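You operate a simulated robot arm through the tools that you are given. There is no shell and no other tool. Be economical: measure what you need, move in short steps, check, and stop when the job is done.

You run a simulated two-armed robot. Do the job below in one go: nothing can be reset, and whatever is moved stays where it is left.

TASK
Change the air filter for the one whose number is on the housing.
Fine: close the red valve and vent to zero first; old filter in the red tray; lid shut, knob to HOLD, vent closed, then air back on. Set down upright: grey filter tube, what you pick out.

Only the result counts: the job must be done as asked and must still hold three seconds after the hand-in. Knocking over, shifting, dropping, spilling or breaking anything else fails it. Lids that push on must go on centred and level and be pressed home; caps that screw on are set level and turned clockwise until they are tight.

THE ROBOT
Two 7-joint arms with fingered hands on one trunk, on a base that drives. Base frame: it is fixed to the floor where the robot stands at the start and does not move with it; the origin is under the middle of the robot, x ahead of it, y to its left, z up. Lengths are in mm, angles in degrees, forces in N, time in s.
The left shoulder is at the start at [20, 123, 1362], the right one opposite. With the tool pointing down near the work surface each hand reaches from about 100 to 400 mm from the robot's upright axis, wherever it stands, measured 20 degrees to its own side. Places, roughly: air box [600, 200, 1100]; air gauge [500, 200, 1300]; blue drain valve [600, 100, 1100]; high yellow valve [600, 100, 1800]; inside of the filter housing [900, -100, 900]; inside of the red tray [400, 0, 900]; red hold knob [800, -200, 900]; red valve handle [900, 0, 1300]; square blue lid [900, -100, 1100]; yellow vent rocker [500, 200, 1100]. Payload 2.4 kg a hand.
The TCP of each hand is the grasp point between the finger pads, 17 mm short of the fingertips. In the tool frame z runs along the fingers and y along their closing line. Largest opening 88 mm; the body of the gripper starts 47 mm behind the TCP. The gripper is a hand of 3 fingers: y runs from the thumb to the fingers, the wrist lies at [0, 0, -165] in the tool frame.
Orientation is that of the tool frame in the base frame, as [roll, pitch, yaw] about the fixed x, y, z axes, in that order (R = Rz(yaw) Ry(pitch) Rx(roll)). With the fingers straight down and closing along the base's y, the tool's x points along the base's -x, its y along +y and its z along -z.

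THE INTERFACE
- The arms move only by the tool jog_arm. It takes "left_rows", "right_rows" or both (then of equal length, played together; a hand with none holds still); each is a list of rows, each an object of numbers (a shift or turn left out is 0): "tx", "ty", "tz": the shift along the base's x, y, z in mm; "ax", "ay", "az": the turn, a rotation vector about the base's x, y, z in rad. In form: [{"tx": .., "ty": .., "tz": .., "ax": .., "ay": .., "az": ..}, ...]. A call has 1 to 8 rows; each row is the pose to reach, as a shift and turn from the pose commanded when the call began. Each row takes 0.2 s and may step no farther than 50 mm and 8.6 degrees from the row before; otherwise, the whole call is refused. Where a pose cannot be reached the arm comes as near as it can. A force on the tool above 90 N (or 10 N above the force at the start of the call, whichever is more), or a blocked arm, ends the call early, and 0.2 s more pass. In this call time passes only in rows, and 0.2 s behind the last. The reply holds the time, the measured pose of the TCP, the force on the tool along the base axes, the opening and the grip force, in the units named above and with some noise, with the torque about the TCP (base axes, N m) and any sound that the robot's microphone picked up.
- Cameras (640 x 400 px; columns grow to the right, rows downward): "scene" is now at [49.9, -2.5, 1807.8]; the picture's right is [-0.01, -1.00, 0.00], its down [-0.83, 0.01, -0.56] and it looks along [0.56, -0.01, -0.83] (base axes); focal length 288 px, centre (320, 200). "left" rides on the left gripper at [-52, 4, -66] in its tool frame; the picture's right is [-0.08, -1.00, 0.00], its down [0.78, -0.07, -0.62] and it looks along [0.62, -0.05, 0.78] (tool axes); focal length 243 px, centre (320, 200). "right" rides on the right gripper at [52, 4, -66] in its tool frame; the picture's right is [-0.08, 1.00, 0.00], its down [-0.78, -0.07, -0.62] and it looks along [-0.62, -0.05, 0.78] (tool axes); focal length 243 px, centre (320, 200).
- camera(camera): a new picture of that camera. No time passes.
- slide_trunk(by): slides the trunk up (or, below 0, down) by that many mm; the arms and the scene camera ride with it, the base frame stays. It gives what a move gives, with no picture.
- drive_base(legs): drives the robot by 1 to 6 legs, each [ahead, left, turn to the left] in mm, mm and degrees, along the robot's own axes; the way and the turn of a leg run together, so that a leg with both is an arc; at most 1500 mm and 180 degrees a leg. The arms and the cameras ride along, it lands a little off, and it stops where it bumps. It gives what a move gives.
- curl_fingers(finger1, finger2, thumb_bend, hand): sets how far each is bent, from 0 (flat) to 1 (curled in); at 0.3 the hand is open as for a grip, at 0.7 the pads meet at the TCP. One left out holds its place. A second passes; each finger stops where it meets its share of the squeeze, and holds until it gets a number again. It is the only way to open and close the hand. It gives what a move gives, with no picture; readings hold the bend of each and the force on the fingers (four entries, about 0 where the hand has none), thumb and palm.
- aim_head(pan, tilt): turns the head with the scene camera to pan (to the left, within 120 degrees either way) and tilt (down, from -29 to 69), counted from straight ahead of the robot. It gives what a move gives.
- measure_at(camera, pixels): for up to 12 pixels [column, row] of the newest picture of that camera ("zoom" is the newest enlarged one), the place [x, y, z] in the base frame of the surface seen there, good to about 2 mm. No time passes.
- zoom(camera, box): a new picture of the part [left, top, right, bottom] of that camera's present view, enlarged. No time passes.
- close_job(): hands the job in; it is judged then, once.

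Go step by step. Measure first, check grasps and placings, and put right what went wrong. The budget is 80 turns and 62 pictures, counting those below and the enlarged ones. Unless the task says otherwise, let go and move clear before handing in, and close with one line.

The tools are called after "Emit:" as name(argument=value, ...) on one line, values as JSON. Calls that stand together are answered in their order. jog_arm: Moves the arms, as the interface text tells. Its arguments: {"type":"object","properties":{"left_rows":{"type":"array","items":{"type":"object","properties":{"tx":{"type":"number"},"ty":{"type":"number"},"tz":{"type":"number"},"ax":{"type":"number"},"ay":{"type":"number"},"az":{"type":"number"}}}},"right_rows":{"type":"array","items":{"type":"object","properties":{"tx":{"type":"number"},"ty":{"type":"number"},"tz":{"type":"number"},"ax":{"type":"number"},"ay":{"type":"number"},"az":{"type":"number"}}}}},"required":[]} The other tools are called the same way: slide_trunk (by) slides the trunk up or down; curl_fingers (finger1, finger2, thumb_bend, hand) moves the fingers one by one; drive_base (legs) drives the base; aim_head (pan, tilt) turns the head that bears the scene camera; camera (camera) takes a picture; measure_at (camera, pixels) gives the place of the surface under pixels of a picture; zoom (camera, box) takes an enlarged picture of a part of a camera's view; close_job () hands the job in.

At the start:

```text
t: 0.0
left_tool_pos: [312.3, 95.1, 1521.4]
left_ee_rot: [-179.9, 0.0, 180.0]
left_ft_force: [0.6, -1.1, -0.2]
left_torque: [0.0, -0.01, -0.03]
left_grip_width: 87.9
left_grip_force: 0.1
left_shape: jaw
left_bend: [0.3, 0.3, 0.3]
left_finger forces: [0.0, 0.0, 0.0, 0.0, 0.1, 0.1]
right_tool_pos: [326.1, -154.2, 1498.7]
right_ee_rot: [-180.0, 0.0, 180.0]
right_ft_force: [0.8, 0.9, 0.0]
right_torque: [0.03, 0.0, 0.01]
right_grip_width: 88.1
right_grip_force: 0.1
right_shape: jaw
right_bend: [0.3, 0.3, 0.3]
right_finger forces: [0.0, 0.0, 0.1, 0.0, 0.1, 0.0]
trunk travel left (down, up): [-575.0, 255.0]
robot x, y, heading: [-0.6, -4.7, 0.1]
head pan, tilt: [-0.8, 56.2]
```

scene: 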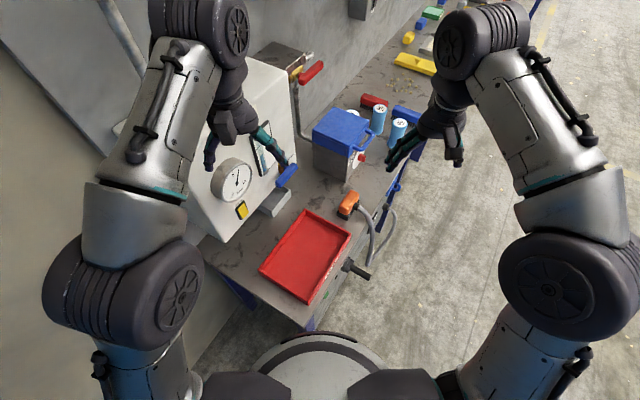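
right: 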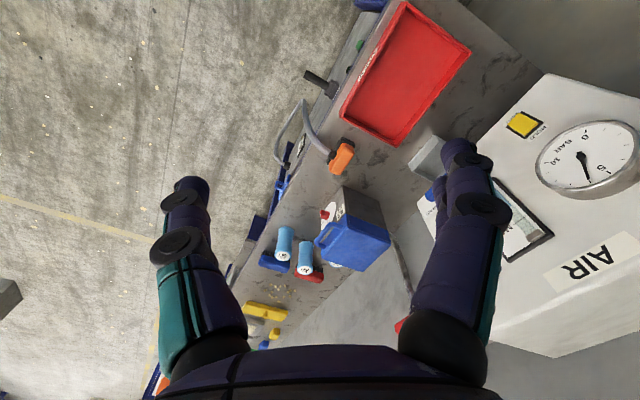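
left: 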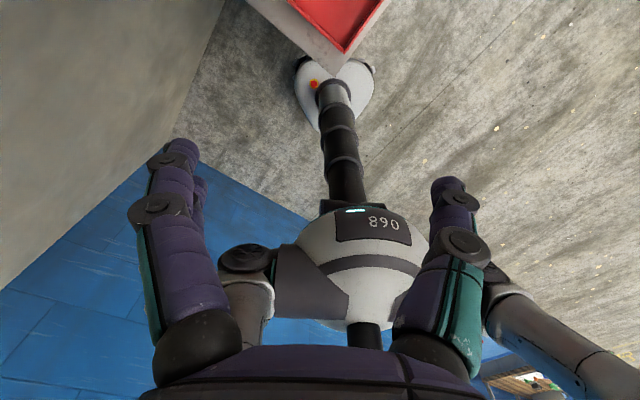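

The scene shows the air box at the left (gauge at 235,180), red tray (305,255), blue-lidded housing (340,135), blue filters (380,115), (398,130) and the red valve (310,70). I'll zoom in on these for detail.

Emit:
zoom(camera="scene", box=[270, 30, 450, 210])

Emit:
zoom(camera="scene", box=[200, 120, 360, 240])

Emit:
zoom(camera="right", box=[220, 130, 420, 300])

Emit:
measure_at(camera="scene", pixels=[[340, 130], [381, 109], [399, 124], [312, 72], [362, 158], [305, 255], [290, 175], [242, 210], [237, 180], [345, 205], [275, 205], [365, 190]])

```text
2.22 times, centred on (360, 120) of scene
```

zoom: 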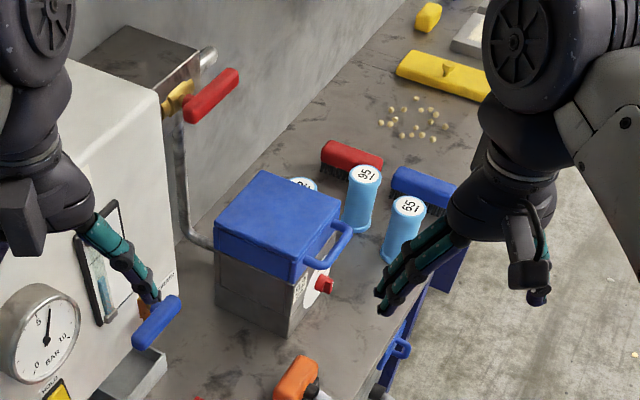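

```text
3.33 times, centred on (280, 180) of scene
```

zoom: 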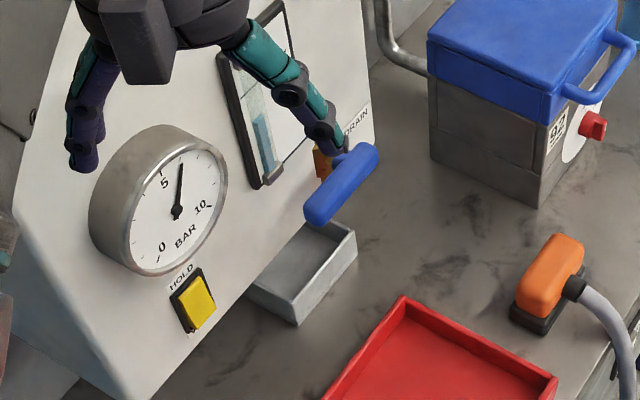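

```text
2.35 times, centred on (320, 215) of right
```

zoom: 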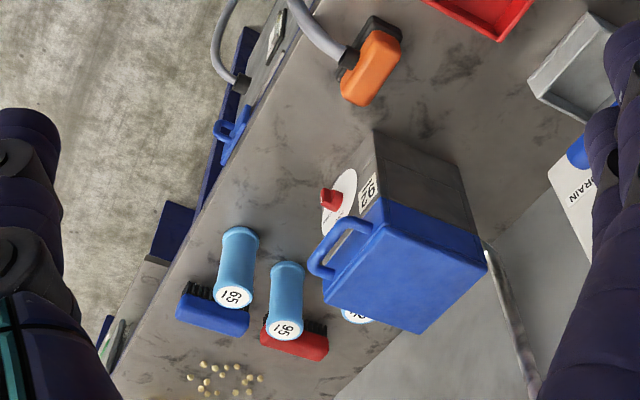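

```text
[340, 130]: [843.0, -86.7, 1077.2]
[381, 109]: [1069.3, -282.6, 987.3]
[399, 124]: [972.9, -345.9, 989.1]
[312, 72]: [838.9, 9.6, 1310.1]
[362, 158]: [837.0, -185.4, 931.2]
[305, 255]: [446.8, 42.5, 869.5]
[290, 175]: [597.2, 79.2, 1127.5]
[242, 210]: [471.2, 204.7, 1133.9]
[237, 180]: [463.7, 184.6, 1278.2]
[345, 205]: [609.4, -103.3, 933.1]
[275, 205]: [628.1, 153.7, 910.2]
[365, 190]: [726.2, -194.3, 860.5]
```

The label near (350,172) and the filter tops need a closer reading; I'll zoom much tighter.

Emit:
zoom(camera="scene", box=[340, 130, 372, 190])

Emit:
zoom(camera="scene", box=[345, 95, 415, 140])

Emit:
zoom(camera="right", box=[265, 190, 345, 280])

```text
6.67 times, centred on (356, 160) of scene
```

zoom: 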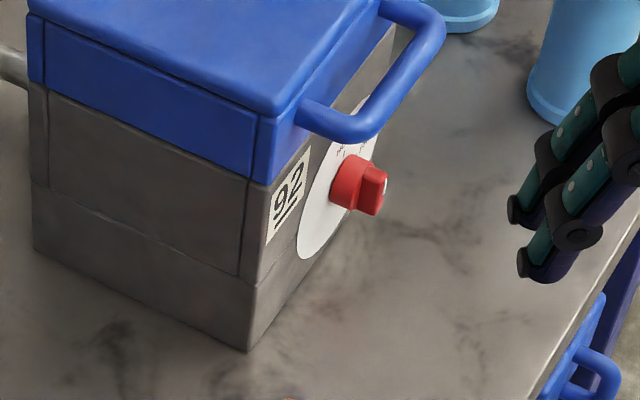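

```text
8.89 times, centred on (380, 118) of scene
```

zoom: 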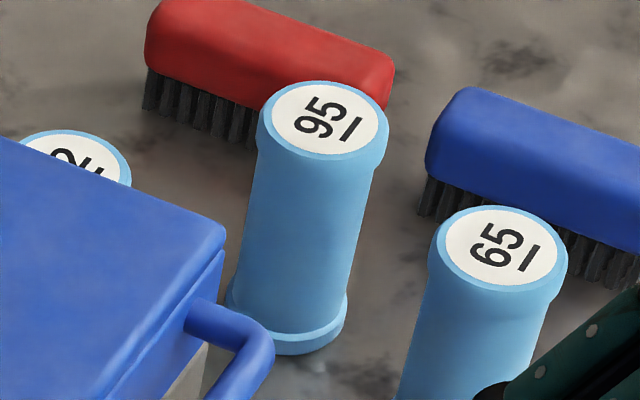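

```text
4.44 times, centred on (305, 235) of right
```

zoom: 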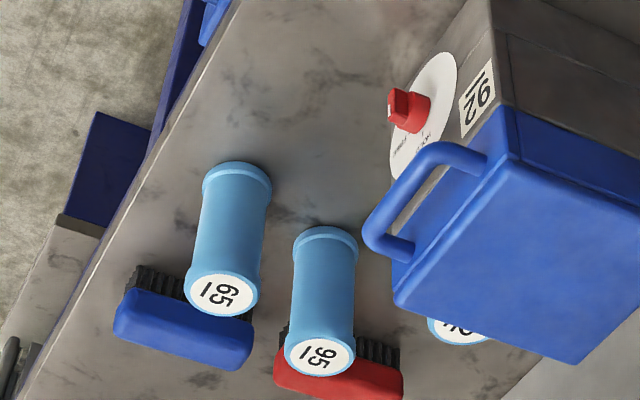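

Housing number is underlined 92; the filter hidden behind the housing ends in 2. Now I'll measure the layout (lid corners, tray corners, valve).

Emit:
measure_at(camera="scene", pixels=[[334, 109], [367, 126], [349, 143], [315, 130], [373, 133], [361, 157], [302, 83], [321, 64], [294, 76], [306, 58], [285, 55], [353, 113]])

Emit:
measure_at(camera="scene", pixels=[[310, 211], [351, 237], [309, 302], [261, 269], [330, 325], [377, 222], [387, 190], [292, 168], [282, 185], [266, 62], [213, 235], [306, 130]])

Emit:
aim_head(pan=20, tilt=15)

Emit:
camera(camera="scene")

```text
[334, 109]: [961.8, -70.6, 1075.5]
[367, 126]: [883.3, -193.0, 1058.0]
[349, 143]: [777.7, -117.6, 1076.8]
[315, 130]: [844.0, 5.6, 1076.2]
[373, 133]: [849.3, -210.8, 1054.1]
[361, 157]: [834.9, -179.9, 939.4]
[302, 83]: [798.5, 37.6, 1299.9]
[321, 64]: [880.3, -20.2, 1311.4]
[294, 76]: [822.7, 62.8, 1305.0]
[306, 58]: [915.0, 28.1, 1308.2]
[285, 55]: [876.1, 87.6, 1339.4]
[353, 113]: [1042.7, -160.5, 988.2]
```

```text
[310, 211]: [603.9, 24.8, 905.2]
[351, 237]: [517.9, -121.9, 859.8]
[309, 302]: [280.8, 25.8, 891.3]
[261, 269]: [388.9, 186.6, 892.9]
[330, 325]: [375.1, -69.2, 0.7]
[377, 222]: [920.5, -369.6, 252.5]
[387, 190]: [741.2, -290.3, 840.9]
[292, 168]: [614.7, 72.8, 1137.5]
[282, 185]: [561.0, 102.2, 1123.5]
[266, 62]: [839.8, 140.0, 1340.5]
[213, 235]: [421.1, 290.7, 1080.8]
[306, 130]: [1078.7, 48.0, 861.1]
```

```text
t: 1.1
left_tool_pos: [313.4, 95.6, 1521.2]
left_ee_rot: [180.0, 0.1, 180.0]
left_ft_force: [0.9, -0.3, -0.8]
left_torque: [-0.01, -0.02, 0.0]
left_grip_width: 87.9
left_grip_force: 0.1
left_shape: jaw
left_bend: [0.3, 0.3, 0.3]
left_finger forces: [0.0, 0.0, 0.0, 0.0, 0.0, 0.1]
right_tool_pos: [326.0, -156.1, 1498.0]
right_ee_rot: [-180.0, 0.0, 180.0]
right_ft_force: [0.5, 0.5, -0.4]
right_torque: [0.03, -0.02, 0.01]
right_grip_width: 88.2
right_grip_force: 0.0
right_shape: jaw
right_bend: [0.3, 0.3, 0.3]
right_finger forces: [0.0, 0.1, 0.1, 0.0, 0.1, 0.0]
trunk travel left (down, up): [-575.0, 255.0]
robot x, y, heading: [4.0, 0.3, -0.1]
head pan, tilt: [20.0, 15.0]
```

```text
52 pictures are left
```

scene: 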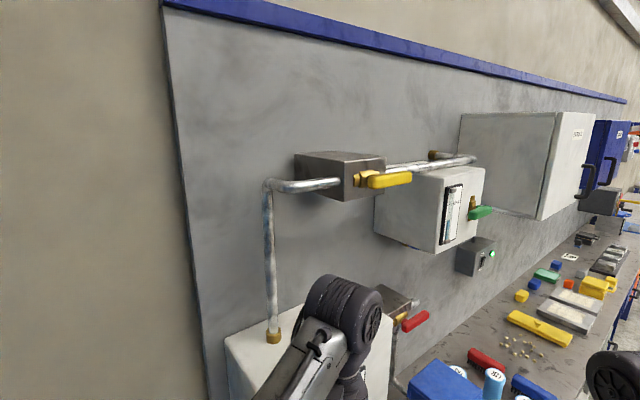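

Bench runs along about (0.85,-0.53); I must face the wall (heading ≈58°). I'll turn in place first, then look down.

Emit:
drive_base(legs=[[0, -150, 0], [0, 0, 58]])

Emit:
aim_head(pan=0, tilt=60)

Emit:
camera(camera="scene")

```text
t: 5.1
left_tool_pos: [76.2, 163.7, 1520.3]
left_ee_rot: [180.0, 0.0, -120.6]
left_ft_force: [0.1, -1.3, -0.2]
left_torque: [0.04, 0.0, 0.0]
left_grip_width: 87.7
left_grip_force: 0.1
left_shape: jaw
left_bend: [0.3, 0.3, 0.3]
left_finger forces: [0.0, 0.0, 0.0, 0.1, 0.0, 0.0]
right_tool_pos: [298.7, 49.8, 1497.8]
right_ee_rot: [180.0, 0.0, -120.5]
right_ft_force: [-0.1, 0.5, 0.3]
right_torque: [0.02, 0.02, -0.02]
right_grip_width: 87.8
right_grip_force: 0.0
right_shape: jaw
right_bend: [0.3, 0.3, 0.3]
right_finger forces: [0.0, 0.0, 0.0, 0.0, 0.0, 0.0]
trunk travel left (down, up): [-575.0, 255.0]
robot x, y, heading: [1.9, -150.2, 59.4]
head pan, tilt: [20.0, 15.0]
```

```text
t: 6.2
left_tool_pos: [77.0, 165.3, 1520.9]
left_ee_rot: [179.9, 0.0, -120.5]
left_ft_force: [-0.5, -0.1, 0.0]
left_torque: [0.04, -0.04, 0.01]
left_grip_width: 87.9
left_grip_force: 0.1
left_shape: jaw
left_bend: [0.3, 0.3, 0.3]
left_finger forces: [0.0, 0.0, 0.0, 0.0, 0.0, 0.0]
right_tool_pos: [298.9, 49.6, 1498.4]
right_ee_rot: [180.0, 0.0, -120.5]
right_ft_force: [0.1, -0.6, -0.2]
right_torque: [0.02, -0.02, 0.0]
right_grip_width: 87.9
right_grip_force: 0.1
right_shape: jaw
right_bend: [0.3, 0.3, 0.3]
right_finger forces: [0.0, 0.1, 0.1, 0.0, 0.0, 0.0]
trunk travel left (down, up): [-575.0, 255.0]
robot x, y, heading: [1.3, -153.1, 59.6]
head pan, tilt: [0.0, 60.0]
```

```text
51 pictures are left
```

scene: 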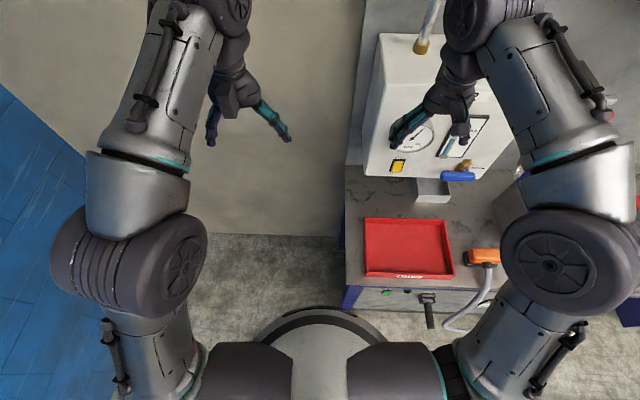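

Heading is nearly aligned with the bench (tray at 408,248). I'll measure the bench edge and box features for the exact angle.

Emit:
measure_at(camera="scene", pixels=[[352, 282], [455, 287], [378, 178], [368, 220], [448, 222], [366, 274], [452, 278], [397, 167], [460, 175], [355, 205], [428, 325], [412, 138]])

Emit:
zoom(camera="scene", box=[340, 110, 520, 220])

```text
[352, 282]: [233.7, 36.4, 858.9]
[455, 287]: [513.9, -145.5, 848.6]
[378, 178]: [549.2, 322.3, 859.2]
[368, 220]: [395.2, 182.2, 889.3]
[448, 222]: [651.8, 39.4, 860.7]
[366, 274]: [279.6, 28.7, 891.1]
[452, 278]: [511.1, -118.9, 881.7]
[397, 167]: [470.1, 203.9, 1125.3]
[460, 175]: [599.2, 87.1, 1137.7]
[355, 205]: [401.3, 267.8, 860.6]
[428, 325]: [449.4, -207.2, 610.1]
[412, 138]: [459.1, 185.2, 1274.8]
```

```text
3.56 times, centred on (430, 165) of scene
```

zoom: 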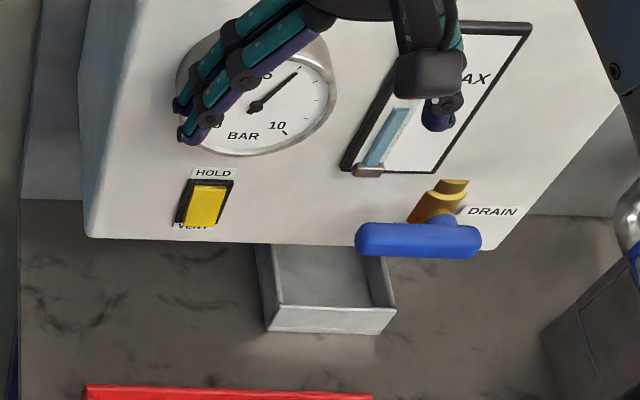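

Rocker: top HOLD, bottom VENT. Bench axis is at -32.7°, edge at depth 156, rocker at depth 425. I'll drive right along the bench and closer.

Emit:
drive_base(legs=[[0, -416, -2.3], [110, 0, 0]])

Emit:
camera(camera="scene")

```text
t: 9.6
left_tool_pos: [491.1, 18.8, 1520.5]
left_ee_rot: [-180.0, -0.1, -122.8]
left_ft_force: [-0.2, -0.8, -0.2]
left_torque: [0.04, 0.0, -0.02]
left_grip_width: 87.9
left_grip_force: 0.0
left_shape: jaw
left_bend: [0.3, 0.3, 0.3]
left_finger forces: [0.0, 0.1, 0.0, 0.0, 0.0, 0.0]
right_tool_pos: [708.6, -105.3, 1497.1]
right_ee_rot: [-179.8, -0.1, -122.8]
right_ft_force: [-0.4, 0.4, -1.2]
right_torque: [0.0, 0.02, 0.0]
right_grip_width: 87.5
right_grip_force: 0.1
right_shape: jaw
right_bend: [0.3, 0.3, 0.3]
right_finger forces: [0.0, 0.0, 0.0, 0.0, 0.0, 0.0]
trunk travel left (down, up): [-575.0, 255.0]
robot x, y, heading: [402.0, -297.0, 57.0]
head pan, tilt: [0.0, 60.0]
stopped in leg 2: the robot was blocked; the commanded pose is now the measured one
```

```text
49 pictures are left
```

scene: 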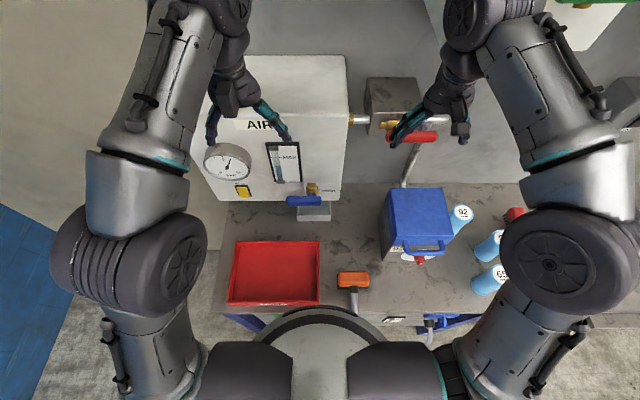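

Blocked by the hose valve at the bench front, standing at depth −33; fine. Filter at (462,213) reads 92. Zooming on the red valve and the box face.

Emit:
zoom(camera="scene", box=[340, 70, 470, 190])

Emit:
zoom(camera="scene", box=[370, 170, 530, 290])

Emit:
measure_at(camera="scene", pixels=[[390, 137], [433, 137], [385, 126], [412, 137], [388, 85], [242, 188], [242, 194], [228, 165], [445, 120], [360, 119], [462, 213], [420, 210]])

```text
3.33 times, centred on (405, 130) of scene
```

zoom: 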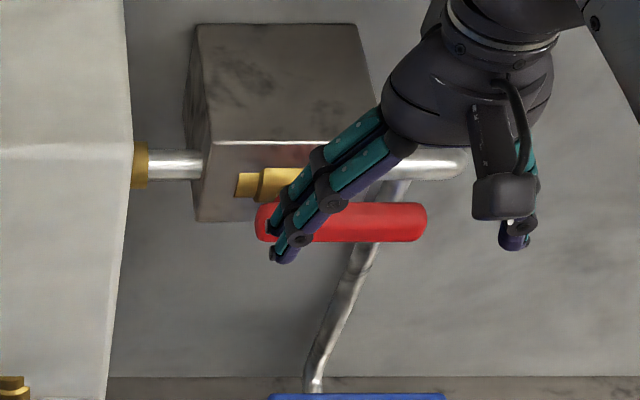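

```text
3.33 times, centred on (450, 230) of scene
```

zoom: 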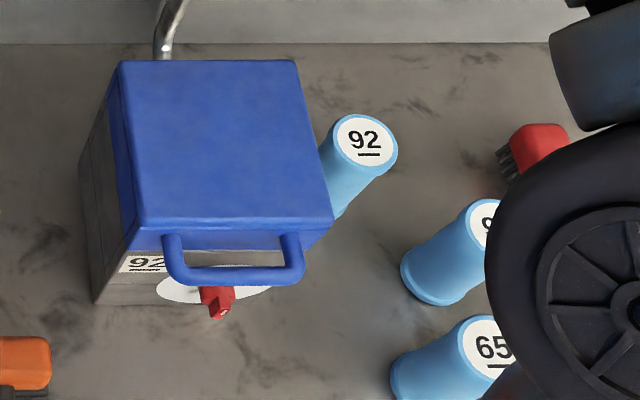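

```text
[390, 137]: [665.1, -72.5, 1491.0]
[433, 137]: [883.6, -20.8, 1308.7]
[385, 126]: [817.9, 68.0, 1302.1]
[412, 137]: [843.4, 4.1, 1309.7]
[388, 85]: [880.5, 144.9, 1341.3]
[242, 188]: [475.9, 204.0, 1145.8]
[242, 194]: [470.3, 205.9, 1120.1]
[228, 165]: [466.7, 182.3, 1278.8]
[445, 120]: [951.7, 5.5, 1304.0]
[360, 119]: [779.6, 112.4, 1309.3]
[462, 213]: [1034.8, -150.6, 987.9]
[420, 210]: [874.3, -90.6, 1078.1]
```

Filter behind housing reads underlined 92, matching. The red lever (pivot s≈652, tip at 883,-21,1309) lies along the pipe (open). I'll close both hands into pegs and turn them to point at the wall.

Emit:
curl_fingers(hand="right", finger1=0.7, finger2=0.7, thumb_bend=0.7)

Emit:
curl_fingers(hand="left", finger1=0.7, finger2=0.7, thumb_bend=0.7)

Emit:
jog_arm(right_rows=[{"tx": 18.2, "ty": 7, "ax": 0.1178, "ay": -0.0756}, {"tx": 36.4, "ty": 14, "ax": 0.2356, "ay": -0.1512}, {"tx": 54.6, "ty": 21, "ax": 0.3534, "ay": -0.2268}, {"tx": 72.8, "ty": 28, "ax": 0.4712, "ay": -0.3024}, {"tx": 91, "ty": 35, "ax": 0.589, "ay": -0.378}, {"tx": 109.2, "ty": 42, "ax": 0.7068, "ay": -0.4536}, {"tx": 127.4, "ty": 49, "ax": 0.8246, "ay": -0.5292}, {"tx": 145.5, "ty": 56.3, "ax": 0.9424, "ay": -0.6048}], left_rows=[{"tx": -8.8, "ty": 12.9, "tz": -25, "ax": 0.1178, "ay": -0.0756}, {"tx": -17.6, "ty": 25.8, "tz": -50, "ax": 0.2356, "ay": -0.1512}, {"tx": -26.4, "ty": 38.7, "tz": -75, "ax": 0.3534, "ay": -0.2268}, {"tx": -35.2, "ty": 51.6, "tz": -100, "ax": 0.4712, "ay": -0.3024}, {"tx": -44, "ty": 64.5, "tz": -125, "ax": 0.589, "ay": -0.378}, {"tx": -52.8, "ty": 77.4, "tz": -150, "ax": 0.7068, "ay": -0.4536}, {"tx": -61.6, "ty": 90.3, "tz": -175, "ax": 0.8246, "ay": -0.5292}, {"tx": -70.3, "ty": 103.3, "tz": -200, "ax": 0.9424, "ay": -0.6048}])

```text
t: 10.6
left_tool_pos: [490.3, 16.9, 1520.3]
left_ee_rot: [-180.0, 0.0, -123.0]
left_ft_force: [1.0, 1.2, 0.8]
left_torque: [0.0, 0.0, 0.0]
left_grip_width: 87.7
left_grip_force: 0.1
left_shape: jaw
left_bend: [0.3, 0.3, 0.3]
left_finger forces: [0.1, 0.0, 0.0, 0.0, 0.0, 0.1]
right_tool_pos: [708.1, -107.4, 1498.1]
right_ee_rot: [-180.0, 0.1, -122.8]
right_ft_force: [-0.1, 0.3, 0.3]
right_torque: [-0.01, 0.02, 0.02]
right_grip_width: 0.1
right_grip_force: 0.1
right_shape: fingers
right_bend: [0.7, 0.7, 0.7]
right_finger forces: [0.0, 0.1, 0.0, 0.0, 0.0, 0.0]
trunk travel left (down, up): [-575.0, 255.0]
robot x, y, heading: [400.0, -300.7, 57.1]
head pan, tilt: [0.0, 60.0]
```

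```text
t: 11.6
left_tool_pos: [490.1, 17.4, 1520.6]
left_ee_rot: [-180.0, -0.1, -122.9]
left_ft_force: [-0.1, -0.2, 0.4]
left_torque: [0.0, -0.02, 0.03]
left_grip_width: 0.0
left_grip_force: 0.0
left_shape: fingers
left_bend: [0.7, 0.7, 0.7]
left_finger forces: [0.1, 0.0, 0.0, 0.0, 0.0, 0.1]
right_tool_pos: [707.8, -106.8, 1498.0]
right_ee_rot: [-180.0, 0.0, -122.9]
right_ft_force: [0.0, 0.4, 0.0]
right_torque: [0.0, 0.01, 0.01]
right_grip_width: 0.0
right_grip_force: 0.1
right_shape: fingers
right_bend: [0.7, 0.7, 0.7]
right_finger forces: [0.1, 0.1, 0.0, 0.0, 0.1, 0.0]
trunk travel left (down, up): [-575.0, 255.0]
robot x, y, heading: [402.4, -297.6, 57.2]
head pan, tilt: [0.0, 60.0]
```

```text
t: 13.4
left_tool_pos: [417.9, 119.3, 1320.2]
left_ee_rot: [179.7, 64.3, -123.0]
left_ft_force: [-0.1, 0.0, -0.5]
left_torque: [0.0, -0.01, -0.02]
left_grip_width: 0.0
left_grip_force: 0.0
left_shape: fingers
left_bend: [0.7, 0.7, 0.7]
left_finger forces: [0.1, 0.1, 0.0, 0.0, 0.0, 0.0]
right_tool_pos: [854.9, -51.1, 1498.3]
right_ee_rot: [179.7, 64.4, -123.0]
right_ft_force: [0.3, 0.7, -0.7]
right_torque: [0.01, 0.0, -0.02]
right_grip_width: 0.0
right_grip_force: 0.1
right_shape: fingers
right_bend: [0.7, 0.7, 0.7]
right_finger forces: [0.0, 0.0, 0.0, 0.0, 0.1, 0.1]
trunk travel left (down, up): [-575.0, 255.0]
robot x, y, heading: [402.8, -299.3, 57.3]
head pan, tilt: [0.0, 60.0]
```

Both went as commanded. Finish the turn to horizontal and lower both.

Emit:
jog_arm(right_rows=[{"tz": -30, "ax": 0.0948, "ay": -0.0609}, {"tz": -60, "ax": 0.1896, "ay": -0.1218}, {"tz": -90, "ax": 0.2844, "ay": -0.1827}, {"tz": -120, "ax": 0.3793, "ay": -0.2434}, {"tz": -148, "ax": 0.3793, "ay": -0.2434}], left_rows=[{"tz": -41, "ax": 0.0948, "ay": -0.0609}, {"tz": -82, "ax": 0.1896, "ay": -0.1218}, {"tz": -123, "ax": 0.2844, "ay": -0.1827}, {"tz": -164, "ax": 0.3793, "ay": -0.2434}, {"tz": -204, "ax": 0.3793, "ay": -0.2434}])

Emit:
camera(camera="left")

Emit:
camera(camera="right")

Emit:
camera(camera="scene")

```text
t: 14.6
left_tool_pos: [403.3, 139.8, 1386.6]
left_ee_rot: [-177.1, 86.6, -120.1]
left_ft_force: [0.0, -1.0, 0.8]
left_torque: [-0.02, 0.0, 0.06]
left_grip_width: 0.1
left_grip_force: 0.1
left_shape: fingers
left_bend: [0.7, 0.7, 0.7]
left_finger forces: [0.1, 0.0, 0.1, 0.0, 0.0, 0.0]
left hand out of reach, approached as far as the arm can: row 1, 2, 3, 4, 5
right_tool_pos: [855.1, -51.2, 1394.9]
right_ee_rot: [178.0, 84.9, -124.8]
right_ft_force: [-0.3, 0.6, -0.1]
right_torque: [-0.02, 0.01, -0.01]
right_grip_width: 0.0
right_grip_force: 0.1
right_shape: fingers
right_bend: [0.7, 0.7, 0.7]
right_finger forces: [0.0, 0.0, 0.0, 0.0, 0.0, 0.1]
right hand out of reach, approached as far as the arm can: row 4, 5
trunk travel left (down, up): [-575.0, 255.0]
robot x, y, heading: [400.8, -294.9, 56.9]
head pan, tilt: [0.0, 60.0]
```

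```text
46 pictures are left
```

left: 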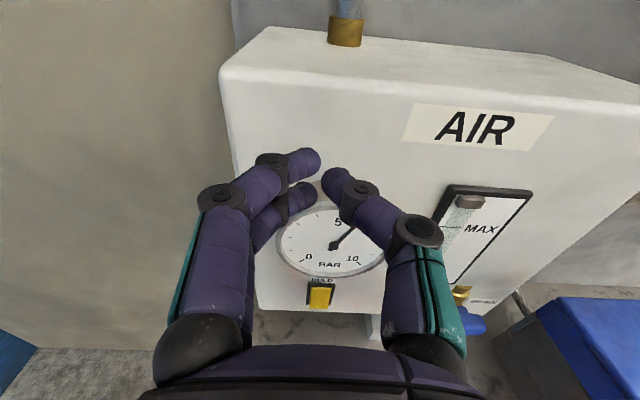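

```text
45 pictures are left
```

right: 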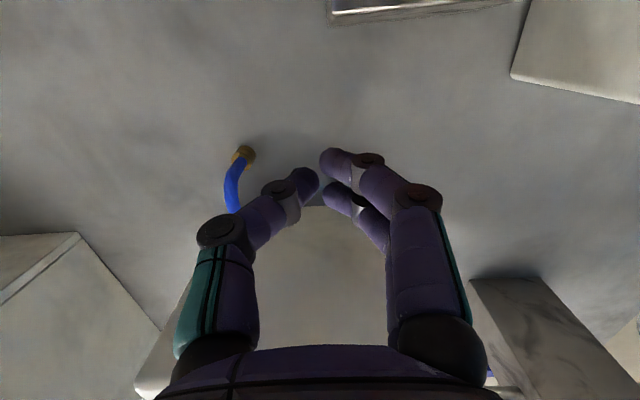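

```text
44 pictures are left
```

scene: 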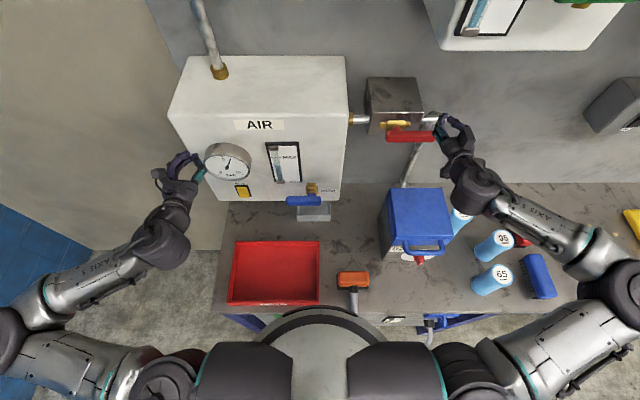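

The arms cannot go lower when horizontal at this trunk height; lowering the trunk will fix that. I'll check forearm heights above the bench before sliding.

Emit:
measure_at(camera="scene", pixels=[[540, 215], [500, 200], [600, 260], [620, 310], [560, 350], [455, 140], [405, 137], [398, 125], [95, 280], [40, 330], [150, 380], [430, 137]])

```text
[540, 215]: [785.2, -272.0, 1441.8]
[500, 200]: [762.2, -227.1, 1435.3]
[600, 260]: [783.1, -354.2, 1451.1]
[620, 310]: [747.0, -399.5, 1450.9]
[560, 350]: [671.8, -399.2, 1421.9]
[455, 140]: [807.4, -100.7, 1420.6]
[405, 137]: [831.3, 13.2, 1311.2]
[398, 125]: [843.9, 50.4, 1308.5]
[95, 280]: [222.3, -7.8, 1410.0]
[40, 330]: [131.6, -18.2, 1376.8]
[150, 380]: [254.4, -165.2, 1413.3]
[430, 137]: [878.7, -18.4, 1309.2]
```

Elbows are at ~1400, so a 200 mm drop is safe.

Emit:
slide_trunk(by=-200)

Emit:
jog_arm(right_rows=[{"tz": 40}, {"tz": 80}, {"tz": 120}, {"tz": 155}])

Emit:
zoom(camera="scene", box=[350, 0, 510, 110])

```text
t: 16.8
left_tool_pos: [402.0, 140.3, 1185.8]
left_ee_rot: [-176.8, 86.6, -119.9]
left_ft_force: [0.5, 0.3, -0.4]
left_torque: [0.0, -0.03, 0.0]
left_grip_width: 0.0
left_grip_force: 0.0
left_shape: fingers
left_bend: [0.7, 0.7, 0.7]
left_finger forces: [0.0, 0.0, 0.0, 0.0, 0.0, 0.0]
right_tool_pos: [854.0, -49.6, 1195.9]
right_ee_rot: [178.1, 84.8, -124.7]
right_ft_force: [0.2, -0.8, 0.1]
right_torque: [-0.01, -0.01, 0.02]
right_grip_width: 0.0
right_grip_force: 0.1
right_shape: fingers
right_bend: [0.7, 0.7, 0.7]
right_finger forces: [0.1, 0.0, 0.0, 0.1, 0.0, 0.0]
trunk travel left (down, up): [-375.0, 455.0]
robot x, y, heading: [401.4, -295.5, 57.5]
head pan, tilt: [0.0, 60.0]
```

```text
t: 17.8
left_tool_pos: [402.0, 141.2, 1186.0]
left_ee_rot: [-176.7, 86.7, -119.5]
left_ft_force: [-0.2, -0.3, 0.4]
left_torque: [0.0, 0.01, -0.01]
left_grip_width: 0.0
left_grip_force: 0.1
left_shape: fingers
left_bend: [0.7, 0.7, 0.7]
left_finger forces: [0.0, 0.0, 0.0, 0.0, 0.1, 0.0]
right_tool_pos: [852.7, -50.1, 1350.7]
right_ee_rot: [178.0, 84.8, -124.7]
right_ft_force: [0.4, 1.2, -0.3]
right_torque: [-0.03, 0.03, 0.0]
right_grip_width: 0.0
right_grip_force: 0.0
right_shape: fingers
right_bend: [0.7, 0.7, 0.7]
right_finger forces: [0.0, 0.0, 0.1, 0.0, 0.1, 0.0]
trunk travel left (down, up): [-375.0, 455.0]
robot x, y, heading: [401.3, -298.2, 57.2]
head pan, tilt: [0.0, 60.0]
```

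```text
3.64 times, centred on (430, 55) of scene
```

zoom: 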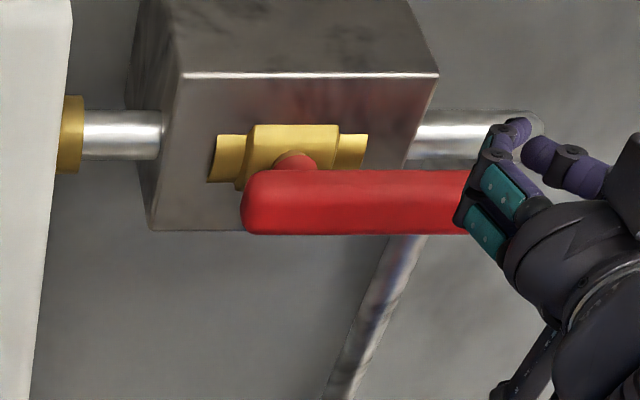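

The lever's stem is at zoom (295,165), with the brass valve along the pipe. Measuring exact points of stem, handle ends and my fingertip.

Emit:
measure_at(camera="zoom", pixels=[[295, 162], [250, 200], [440, 200], [340, 178], [340, 228], [340, 200], [520, 125], [500, 180], [230, 150]])

```text
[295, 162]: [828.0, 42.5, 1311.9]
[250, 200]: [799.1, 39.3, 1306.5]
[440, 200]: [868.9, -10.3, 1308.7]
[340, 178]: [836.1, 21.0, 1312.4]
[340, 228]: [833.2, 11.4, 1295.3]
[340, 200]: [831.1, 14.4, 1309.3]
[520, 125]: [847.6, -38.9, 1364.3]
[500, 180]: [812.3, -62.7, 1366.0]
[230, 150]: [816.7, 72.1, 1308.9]
```

Stem at s=674, d=483; my tip sits above the handle. I'll reach 38 mm forward over the lever and push down gently to test its direction.

Emit:
jog_arm(right_rows=[{"tx": 20.5, "ty": 32}, {"tx": 20.5, "ty": 32, "tz": -15}, {"tx": 20.5, "ty": 32, "tz": -25}, {"tx": 21.3, "ty": 31.5, "tz": -35}, {"tx": 22.2, "ty": 31, "tz": -45}])

Emit:
zoom(camera="scene", box=[350, 0, 510, 110])

```text
t: 19.0
left_tool_pos: [401.5, 139.1, 1186.4]
left_ee_rot: [-177.0, 86.6, -120.0]
left_ft_force: [-0.8, 0.3, -1.0]
left_torque: [0.01, 0.01, -0.01]
left_grip_width: 0.0
left_grip_force: 0.1
left_shape: fingers
left_bend: [0.7, 0.7, 0.7]
left_finger forces: [0.0, 0.1, 0.0, 0.0, 0.0, 0.1]
right_tool_pos: [873.6, -22.5, 1322.1]
right_ee_rot: [176.9, 87.1, -126.1]
right_ft_force: [5.3, 5.3, 27.2]
right_torque: [0.61, -0.15, -0.07]
right_grip_width: 0.9
right_grip_force: 13.2
right_shape: fingers
right_bend: [0.66, 0.7, 0.7]
right_finger forces: [26.4, 0.1, 0.0, 0.0, 0.0, 0.0]
trunk travel left (down, up): [-375.0, 455.0]
robot x, y, heading: [404.3, -295.6, 57.3]
head pan, tilt: [0.0, 60.0]
stopped in row 5 (right hand): the force on the tool passed its limit at 92 N (the readings are from after the stop); the commanded pose is now the measured one
```

```text
3.64 times, centred on (430, 55) of scene
```

zoom: 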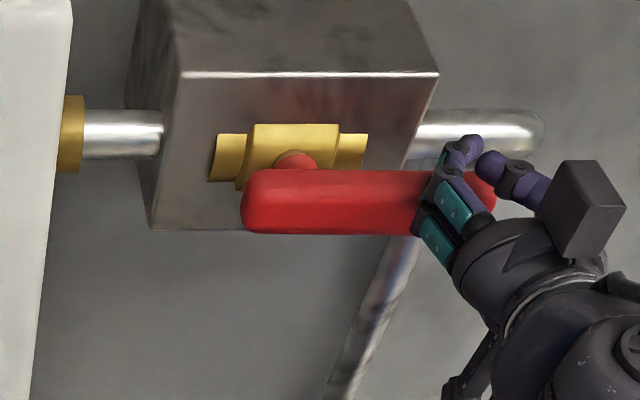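

Downward hit a stop (92 N, lever unmoved). I'll go round underneath and push upward.

Emit:
jog_arm(right_rows=[{"tz": 18}, {"tx": -25, "ty": -38.5, "tz": 18}, {"tx": -25, "ty": -38.5, "tz": -25}, {"tx": -25, "ty": -38.5, "tz": -70}, {"tx": 1.6, "ty": 2.5, "tz": -70}, {"tx": 1.6, "ty": 2.5, "tz": -55}, {"tx": 1.6, "ty": 2.5, "tz": -45}])

Emit:
zoom(camera="scene", box=[350, 0, 510, 110])

```text
t: 20.6
left_tool_pos: [403.4, 141.4, 1186.3]
left_ee_rot: [-176.6, 86.6, -119.7]
left_ft_force: [0.2, 0.0, -0.1]
left_torque: [-0.03, -0.05, 0.01]
left_grip_width: 0.0
left_grip_force: 0.1
left_shape: fingers
left_bend: [0.7, 0.7, 0.7]
left_finger forces: [0.0, 0.0, 0.0, 0.1, 0.0, 0.0]
right_tool_pos: [877.2, -16.9, 1274.7]
right_ee_rot: [177.2, 86.6, -125.7]
right_ft_force: [0.9, -0.1, -0.9]
right_torque: [-0.03, 0.02, 0.0]
right_grip_width: 0.1
right_grip_force: 0.0
right_shape: fingers
right_bend: [0.7, 0.7, 0.7]
right_finger forces: [0.0, 0.0, 0.1, 0.1, 0.0, 0.0]
trunk travel left (down, up): [-375.0, 455.0]
robot x, y, heading: [398.6, -296.4, 57.3]
head pan, tilt: [0.0, 60.0]
```

```text
3.64 times, centred on (430, 55) of scene
```

zoom: 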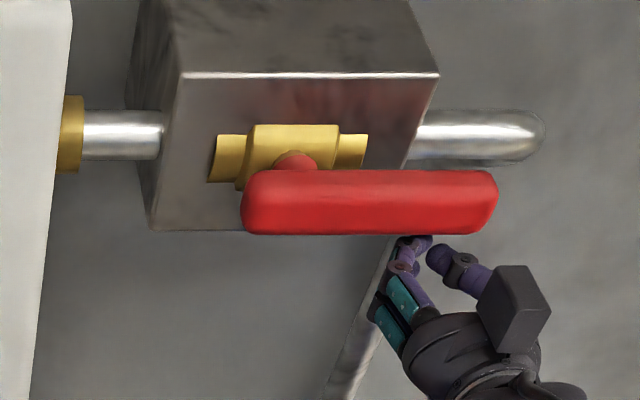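

Under the handle without contact. Sweeping upward in an arc about the stem.

Emit:
jog_arm(right_rows=[{"tx": 1, "ty": -0.6, "tz": 18}, {"tx": 2.5, "ty": -1.6, "tz": 36}, {"tx": 0, "ty": 0, "tz": 47}, {"tx": -3.4, "ty": 2.2, "tz": 57}, {"tx": -13, "ty": 8.4, "tz": 75}, {"tx": -27.8, "ty": 17.8, "tz": 89}, {"tx": -44.6, "ty": 28.6, "tz": 97}, {"tx": -49, "ty": 31.4, "tz": 98}])

Emit:
zoom(camera="scene", box=[350, 0, 510, 110])

```text
t: 22.4
left_tool_pos: [405.1, 137.9, 1187.9]
left_ee_rot: [-178.8, 86.5, -121.9]
left_ft_force: [-0.6, -0.2, 0.1]
left_torque: [-0.01, -0.02, 0.01]
left_grip_width: 0.3
left_grip_force: 0.1
left_shape: fingers
left_bend: [0.7, 0.7, 0.7]
left_finger forces: [0.1, 0.0, 0.0, 0.0, 0.0, 0.1]
right_tool_pos: [831.0, 10.4, 1372.5]
right_ee_rot: [174.3, 86.6, -129.0]
right_ft_force: [5.2, -12.7, -3.4]
right_torque: [-0.02, -0.04, 0.0]
right_grip_width: 0.1
right_grip_force: 5.9
right_shape: fingers
right_bend: [0.72, 0.72, 0.69]
right_finger forces: [5.6, 6.5, 0.1, 0.0, 0.0, 0.0]
trunk travel left (down, up): [-375.0, 455.0]
robot x, y, heading: [402.7, -295.3, 57.0]
head pan, tilt: [0.0, 60.0]
```

```text
3.64 times, centred on (430, 55) of scene
```

zoom: 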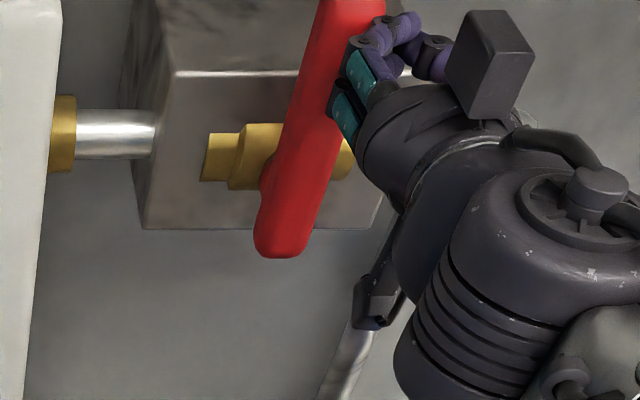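

The lever swung up to nearly vertical. Pushing further left to its stop.

Emit:
jog_arm(right_rows=[{"tx": -8.4, "ty": 5.4}, {"tx": -16.8, "ty": 10.8}, {"tx": -25.2, "ty": 16.2, "tz": -2}, {"tx": -33.6, "ty": 21.6, "tz": -4}])

Emit:
aim_head(pan=0, tilt=40)

Emit:
camera(camera="scene")

```text
t: 23.4
left_tool_pos: [402.5, 135.2, 1188.6]
left_ee_rot: [-179.7, 86.7, -122.6]
left_ft_force: [-0.1, 0.5, 0.3]
left_torque: [-0.01, -0.01, 0.0]
left_grip_width: 0.0
left_grip_force: 0.0
left_shape: fingers
left_bend: [0.7, 0.7, 0.7]
left_finger forces: [0.0, 0.1, 0.1, 0.0, 0.0, 0.0]
right_tool_pos: [794.0, 28.2, 1369.7]
right_ee_rot: [174.4, 86.9, -128.5]
right_ft_force: [9.6, -16.8, 14.5]
right_torque: [-0.08, -0.54, -0.53]
right_grip_width: 26.9
right_grip_force: 9.9
right_shape: fingers
right_bend: [0.7, 0.7, 0.56]
right_finger forces: [0.0, 0.1, 0.1, 0.0, 19.0, 0.0]
trunk travel left (down, up): [-375.0, 455.0]
robot x, y, heading: [400.0, -298.9, 57.3]
head pan, tilt: [0.0, 60.0]
```

```text
t: 24.3
left_tool_pos: [403.0, 136.7, 1187.8]
left_ee_rot: [-179.4, 86.7, -122.5]
left_ft_force: [0.2, 1.0, -0.2]
left_torque: [-0.02, 0.01, -0.01]
left_grip_width: 0.1
left_grip_force: 0.1
left_shape: fingers
left_bend: [0.7, 0.7, 0.7]
left_finger forces: [0.1, 0.0, 0.0, 0.0, 0.0, 0.0]
right_tool_pos: [795.0, 28.2, 1369.2]
right_ee_rot: [174.3, 86.8, -128.7]
right_ft_force: [9.0, -17.6, 18.8]
right_torque: [-0.14, -0.71, -0.58]
right_grip_width: 27.3
right_grip_force: 10.0
right_shape: fingers
right_bend: [0.7, 0.7, 0.56]
right_finger forces: [0.0, 0.1, 0.1, 0.1, 20.1, 0.0]
trunk travel left (down, up): [-375.0, 455.0]
robot x, y, heading: [401.2, -301.3, 57.1]
head pan, tilt: [0.0, 40.0]
```

```text
39 pictures are left
```

scene: 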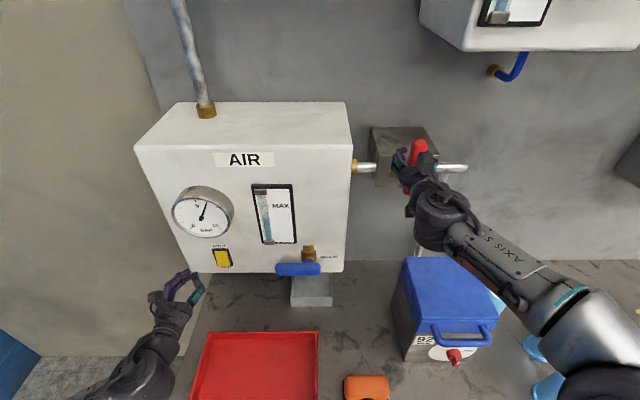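

Thumb reads 19 N, so the lever may be wedged between thumb and fingers. Zoom in.

Emit:
zoom(camera="scene", box=[350, 110, 470, 230])

```text
3.33 times, centred on (410, 170) of scene
```

zoom: 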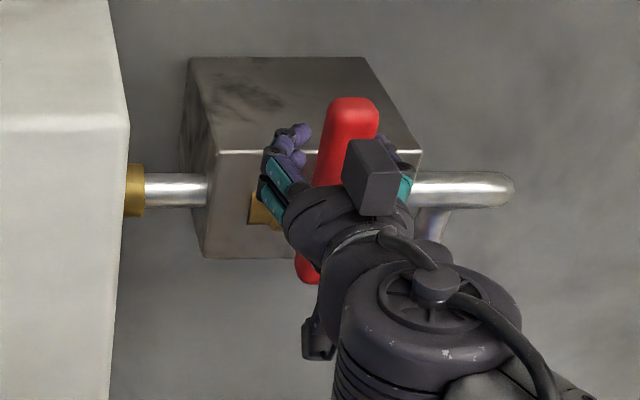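

Perspective check: the lever is vertical (closed) and pressed by the thumb at its stop. Open the hand, back off, and check the lever stays; then position the left hand for the rocker.

Emit:
curl_fingers(hand="right", finger1=0.3, finger2=0.3, thumb_bend=0.3)

Emit:
jog_arm(right_rows=[{"tx": -16, "ty": -25}, {"tx": -32, "ty": -50}, {"tx": -50, "ty": -78}, {"tx": -50, "ty": -78}], left_rows=[{"tx": 0, "ty": 0, "tz": -20}, {"tz": -40}, {"tz": -60}, {"tx": 6, "ty": -4, "tz": -70}])

Emit:
camera(camera="scene")

Emit:
measure_at(camera="scene", pixels=[[222, 252], [223, 258], [224, 265], [216, 250], [229, 249], [220, 249]])

```text
t: 25.3
left_tool_pos: [401.0, 139.8, 1186.2]
left_ee_rot: [-176.8, 86.6, -119.8]
left_ft_force: [0.0, -0.1, -0.3]
left_torque: [0.04, -0.02, 0.0]
left_grip_width: 0.0
left_grip_force: 0.0
left_shape: fingers
left_bend: [0.7, 0.7, 0.7]
left_finger forces: [0.0, 0.0, 0.0, 0.0, 0.0, 0.0]
right_tool_pos: [793.6, 33.3, 1367.9]
right_ee_rot: [177.1, 86.5, -125.8]
right_ft_force: [1.0, -0.2, -0.8]
right_torque: [0.04, 0.03, -0.01]
right_grip_width: 84.6
right_grip_force: 0.0
right_shape: fingers
right_bend: [0.3, 0.3, 0.3]
right_finger forces: [0.0, 0.0, 0.0, 0.0, 0.0, 0.0]
trunk travel left (down, up): [-375.0, 455.0]
robot x, y, heading: [401.6, -296.5, 57.3]
head pan, tilt: [0.0, 40.0]
```

```text
t: 26.3
left_tool_pos: [402.5, 140.3, 1187.0]
left_ee_rot: [-176.7, 86.6, -119.8]
left_ft_force: [-0.2, -0.1, 0.4]
left_torque: [0.01, 0.05, 0.0]
left_grip_width: 0.0
left_grip_force: 0.1
left_shape: fingers
left_bend: [0.7, 0.7, 0.7]
left_finger forces: [0.0, 0.0, 0.1, 0.1, 0.1, 0.0]
left hand out of reach, approached as far as the arm can: row 1, 2, 3, 4
right_tool_pos: [742.8, -44.6, 1366.8]
right_ee_rot: [177.9, 86.5, -124.9]
right_ft_force: [0.5, 0.1, -0.3]
right_torque: [-0.01, 0.0, 0.01]
right_grip_width: 84.4
right_grip_force: 0.0
right_shape: fingers
right_bend: [0.3, 0.3, 0.3]
right_finger forces: [0.0, 0.0, 0.0, 0.1, 0.0, 0.0]
trunk travel left (down, up): [-375.0, 455.0]
robot x, y, heading: [399.2, -294.3, 57.2]
head pan, tilt: [0.0, 40.0]
```

```text
37 pictures are left
```

scene: 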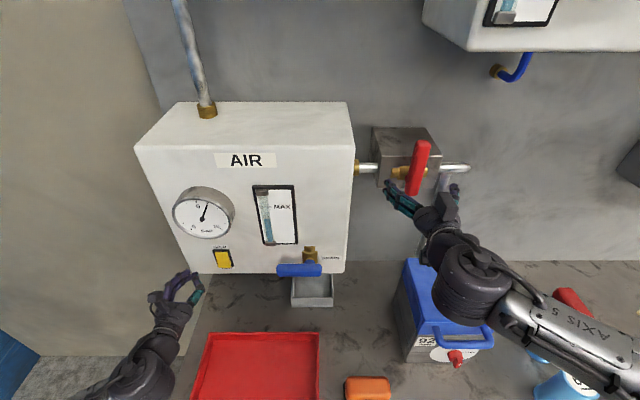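

```text
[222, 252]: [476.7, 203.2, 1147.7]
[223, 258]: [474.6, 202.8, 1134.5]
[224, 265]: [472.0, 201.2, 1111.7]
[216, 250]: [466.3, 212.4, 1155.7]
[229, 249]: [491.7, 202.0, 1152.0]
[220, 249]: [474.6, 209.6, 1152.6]
```

Valve stays shut (416,168). Rocker: s=290, z 1110–1152, lower (VENT) half currently proud. I'll pitch the left hand 27° down so the upper fingertip leads and bring it in front of the lower half.

Emit:
jog_arm(left_rows=[{"tx": 6, "ty": 2, "tz": -5, "ax": -0.097, "ay": 0.0621}, {"tx": 14, "ty": 5, "tz": -15, "ax": -0.194, "ay": 0.1242}, {"tx": 24, "ty": 10, "tz": -30, "ax": -0.29, "ay": 0.1863}, {"tx": 34, "ty": 15, "tz": -45, "ax": -0.387, "ay": 0.2484}, {"tx": 44, "ty": 20, "tz": -60, "ax": -0.387, "ay": 0.2484}, {"tx": 53, "ty": 25, "tz": -76, "ax": -0.387, "ay": 0.2484}])

Emit:
camera(camera="left")

Emit:
zoom(camera="scene", box=[150, 180, 290, 300])

```text
t: 27.7
left_tool_pos: [455.7, 167.3, 1111.3]
left_ee_rot: [-179.4, 60.2, -122.3]
left_ft_force: [0.0, 0.2, 0.4]
left_torque: [0.01, 0.01, 0.03]
left_grip_width: 0.0
left_grip_force: 0.0
left_shape: fingers
left_bend: [0.7, 0.7, 0.7]
left_finger forces: [0.0, 0.1, 0.0, 0.0, 0.0, 0.0]
right_tool_pos: [741.8, -43.3, 1367.0]
right_ee_rot: [177.1, 86.5, -125.8]
right_ft_force: [-0.3, 0.3, -0.2]
right_torque: [0.01, 0.04, 0.01]
right_grip_width: 84.4
right_grip_force: 0.1
right_shape: fingers
right_bend: [0.3, 0.3, 0.3]
right_finger forces: [0.0, 0.0, 0.0, 0.0, 0.1, 0.0]
trunk travel left (down, up): [-375.0, 455.0]
robot x, y, heading: [402.9, -294.2, 57.3]
head pan, tilt: [0.0, 40.0]
```

```text
36 pictures are left
```

left: 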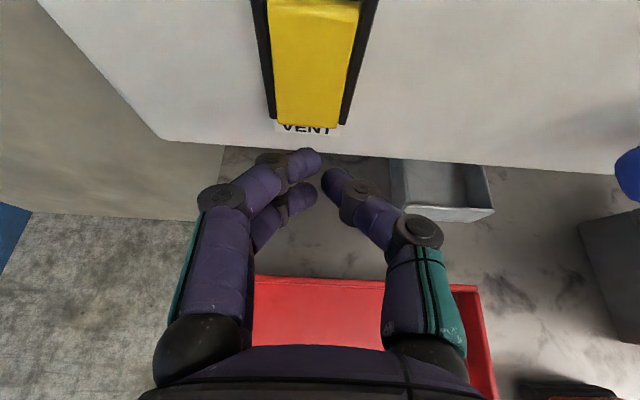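

```text
3.33 times, centred on (220, 240) of scene
```

zoom: 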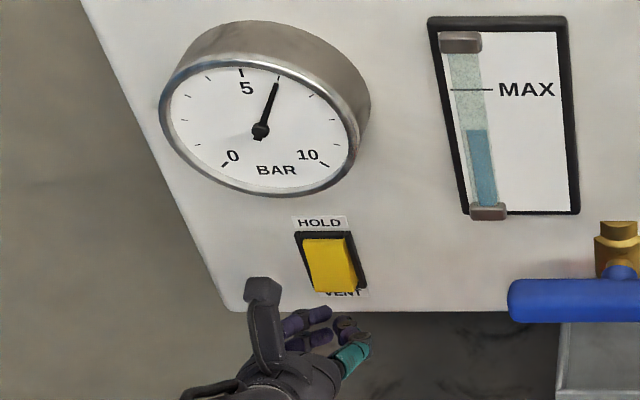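

Gauge ~6 bar. Measure the fingertip and rocker in the left view.

Emit:
measure_at(camera="left", pixels=[[308, 155], [295, 195], [330, 180], [305, 110], [305, 80], [305, 30], [308, 130], [262, 30], [360, 30]])

```text
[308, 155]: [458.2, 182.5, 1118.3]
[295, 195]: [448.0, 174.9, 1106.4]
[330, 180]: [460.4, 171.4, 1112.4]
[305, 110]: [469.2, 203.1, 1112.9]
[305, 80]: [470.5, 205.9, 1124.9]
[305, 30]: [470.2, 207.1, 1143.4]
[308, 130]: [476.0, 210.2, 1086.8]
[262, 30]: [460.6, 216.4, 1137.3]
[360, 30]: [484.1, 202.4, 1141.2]
```

Fingertip is 23 mm short of the rocker's lower half at the right height. Press forward.

Emit:
jog_arm(left_rows=[{"tx": 9.7, "ty": 15.1}, {"tx": 13, "ty": 20.2}, {"tx": 15.1, "ty": 23.6}, {"tx": 17.3, "ty": 26.9}, {"tx": 18.9, "ty": 29.5}])

Emit:
zoom(camera="scene", box=[150, 180, 290, 300])

```text
t: 28.9
left_tool_pos: [468.1, 190.5, 1113.1]
left_ee_rot: [-179.3, 60.1, -122.2]
left_ft_force: [-33.3, -45.2, -22.1]
left_torque: [-0.29, 0.2, -0.15]
left_grip_width: 0.0
left_grip_force: 30.8
left_shape: fingers
left_bend: [0.79, 0.7, 0.72]
left_finger forces: [32.6, 0.0, 0.0, 0.0, 28.8, 0.0]
right_tool_pos: [736.5, -49.6, 1369.5]
right_ee_rot: [177.9, 86.9, -124.8]
right_ft_force: [0.4, -0.4, 1.7]
right_torque: [-0.01, 0.01, 0.02]
right_grip_width: 84.4
right_grip_force: 0.1
right_shape: fingers
right_bend: [0.3, 0.3, 0.3]
right_finger forces: [0.1, 0.0, 0.0, 0.1, 0.0, 0.0]
trunk travel left (down, up): [-375.0, 455.0]
robot x, y, heading: [399.8, -298.4, 57.2]
head pan, tilt: [0.0, 40.0]
```

```text
3.33 times, centred on (220, 240) of scene
```

zoom: 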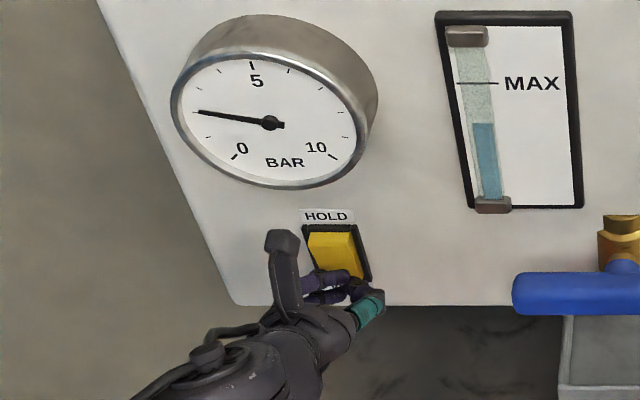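

The gauge is dropping; rocker tipped to VENT. Back the hand off and see if it stays and reaches zero.

Emit:
jog_arm(left_rows=[{"tx": -10, "ty": -16}, {"tx": -25, "ty": -39}, {"tx": -40, "ty": -62}, {"tx": -40, "ty": -62, "tz": 5}])

Emit:
zoom(camera="scene", box=[150, 180, 290, 300])

```text
t: 29.9
left_tool_pos: [434.5, 135.1, 1118.1]
left_ee_rot: [-179.5, 60.3, -122.3]
left_ft_force: [0.8, -0.1, 1.0]
left_torque: [-0.01, 0.0, -0.01]
left_grip_width: 0.0
left_grip_force: 0.1
left_shape: fingers
left_bend: [0.7, 0.7, 0.7]
left_finger forces: [0.1, 0.0, 0.0, 0.1, 0.0, 0.1]
right_tool_pos: [743.2, -43.6, 1367.3]
right_ee_rot: [177.1, 86.5, -125.9]
right_ft_force: [-1.2, -0.4, 0.8]
right_torque: [0.05, 0.02, 0.01]
right_grip_width: 84.3
right_grip_force: 0.1
right_shape: fingers
right_bend: [0.3, 0.3, 0.3]
right_finger forces: [0.0, 0.0, 0.0, 0.0, 0.0, 0.0]
trunk travel left (down, up): [-375.0, 455.0]
robot x, y, heading: [399.7, -294.2, 57.0]
head pan, tilt: [0.0, 40.0]
```

```text
3.33 times, centred on (220, 240) of scene
```

zoom: 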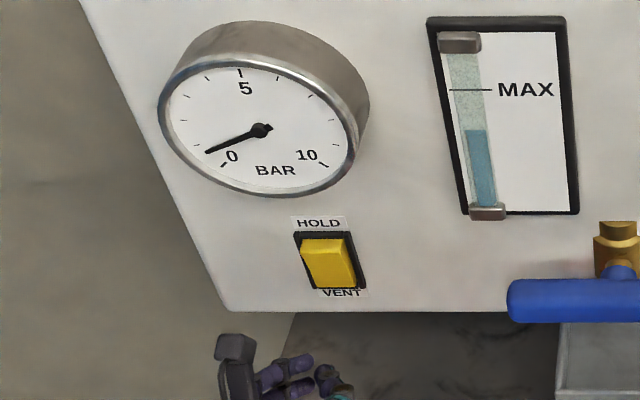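

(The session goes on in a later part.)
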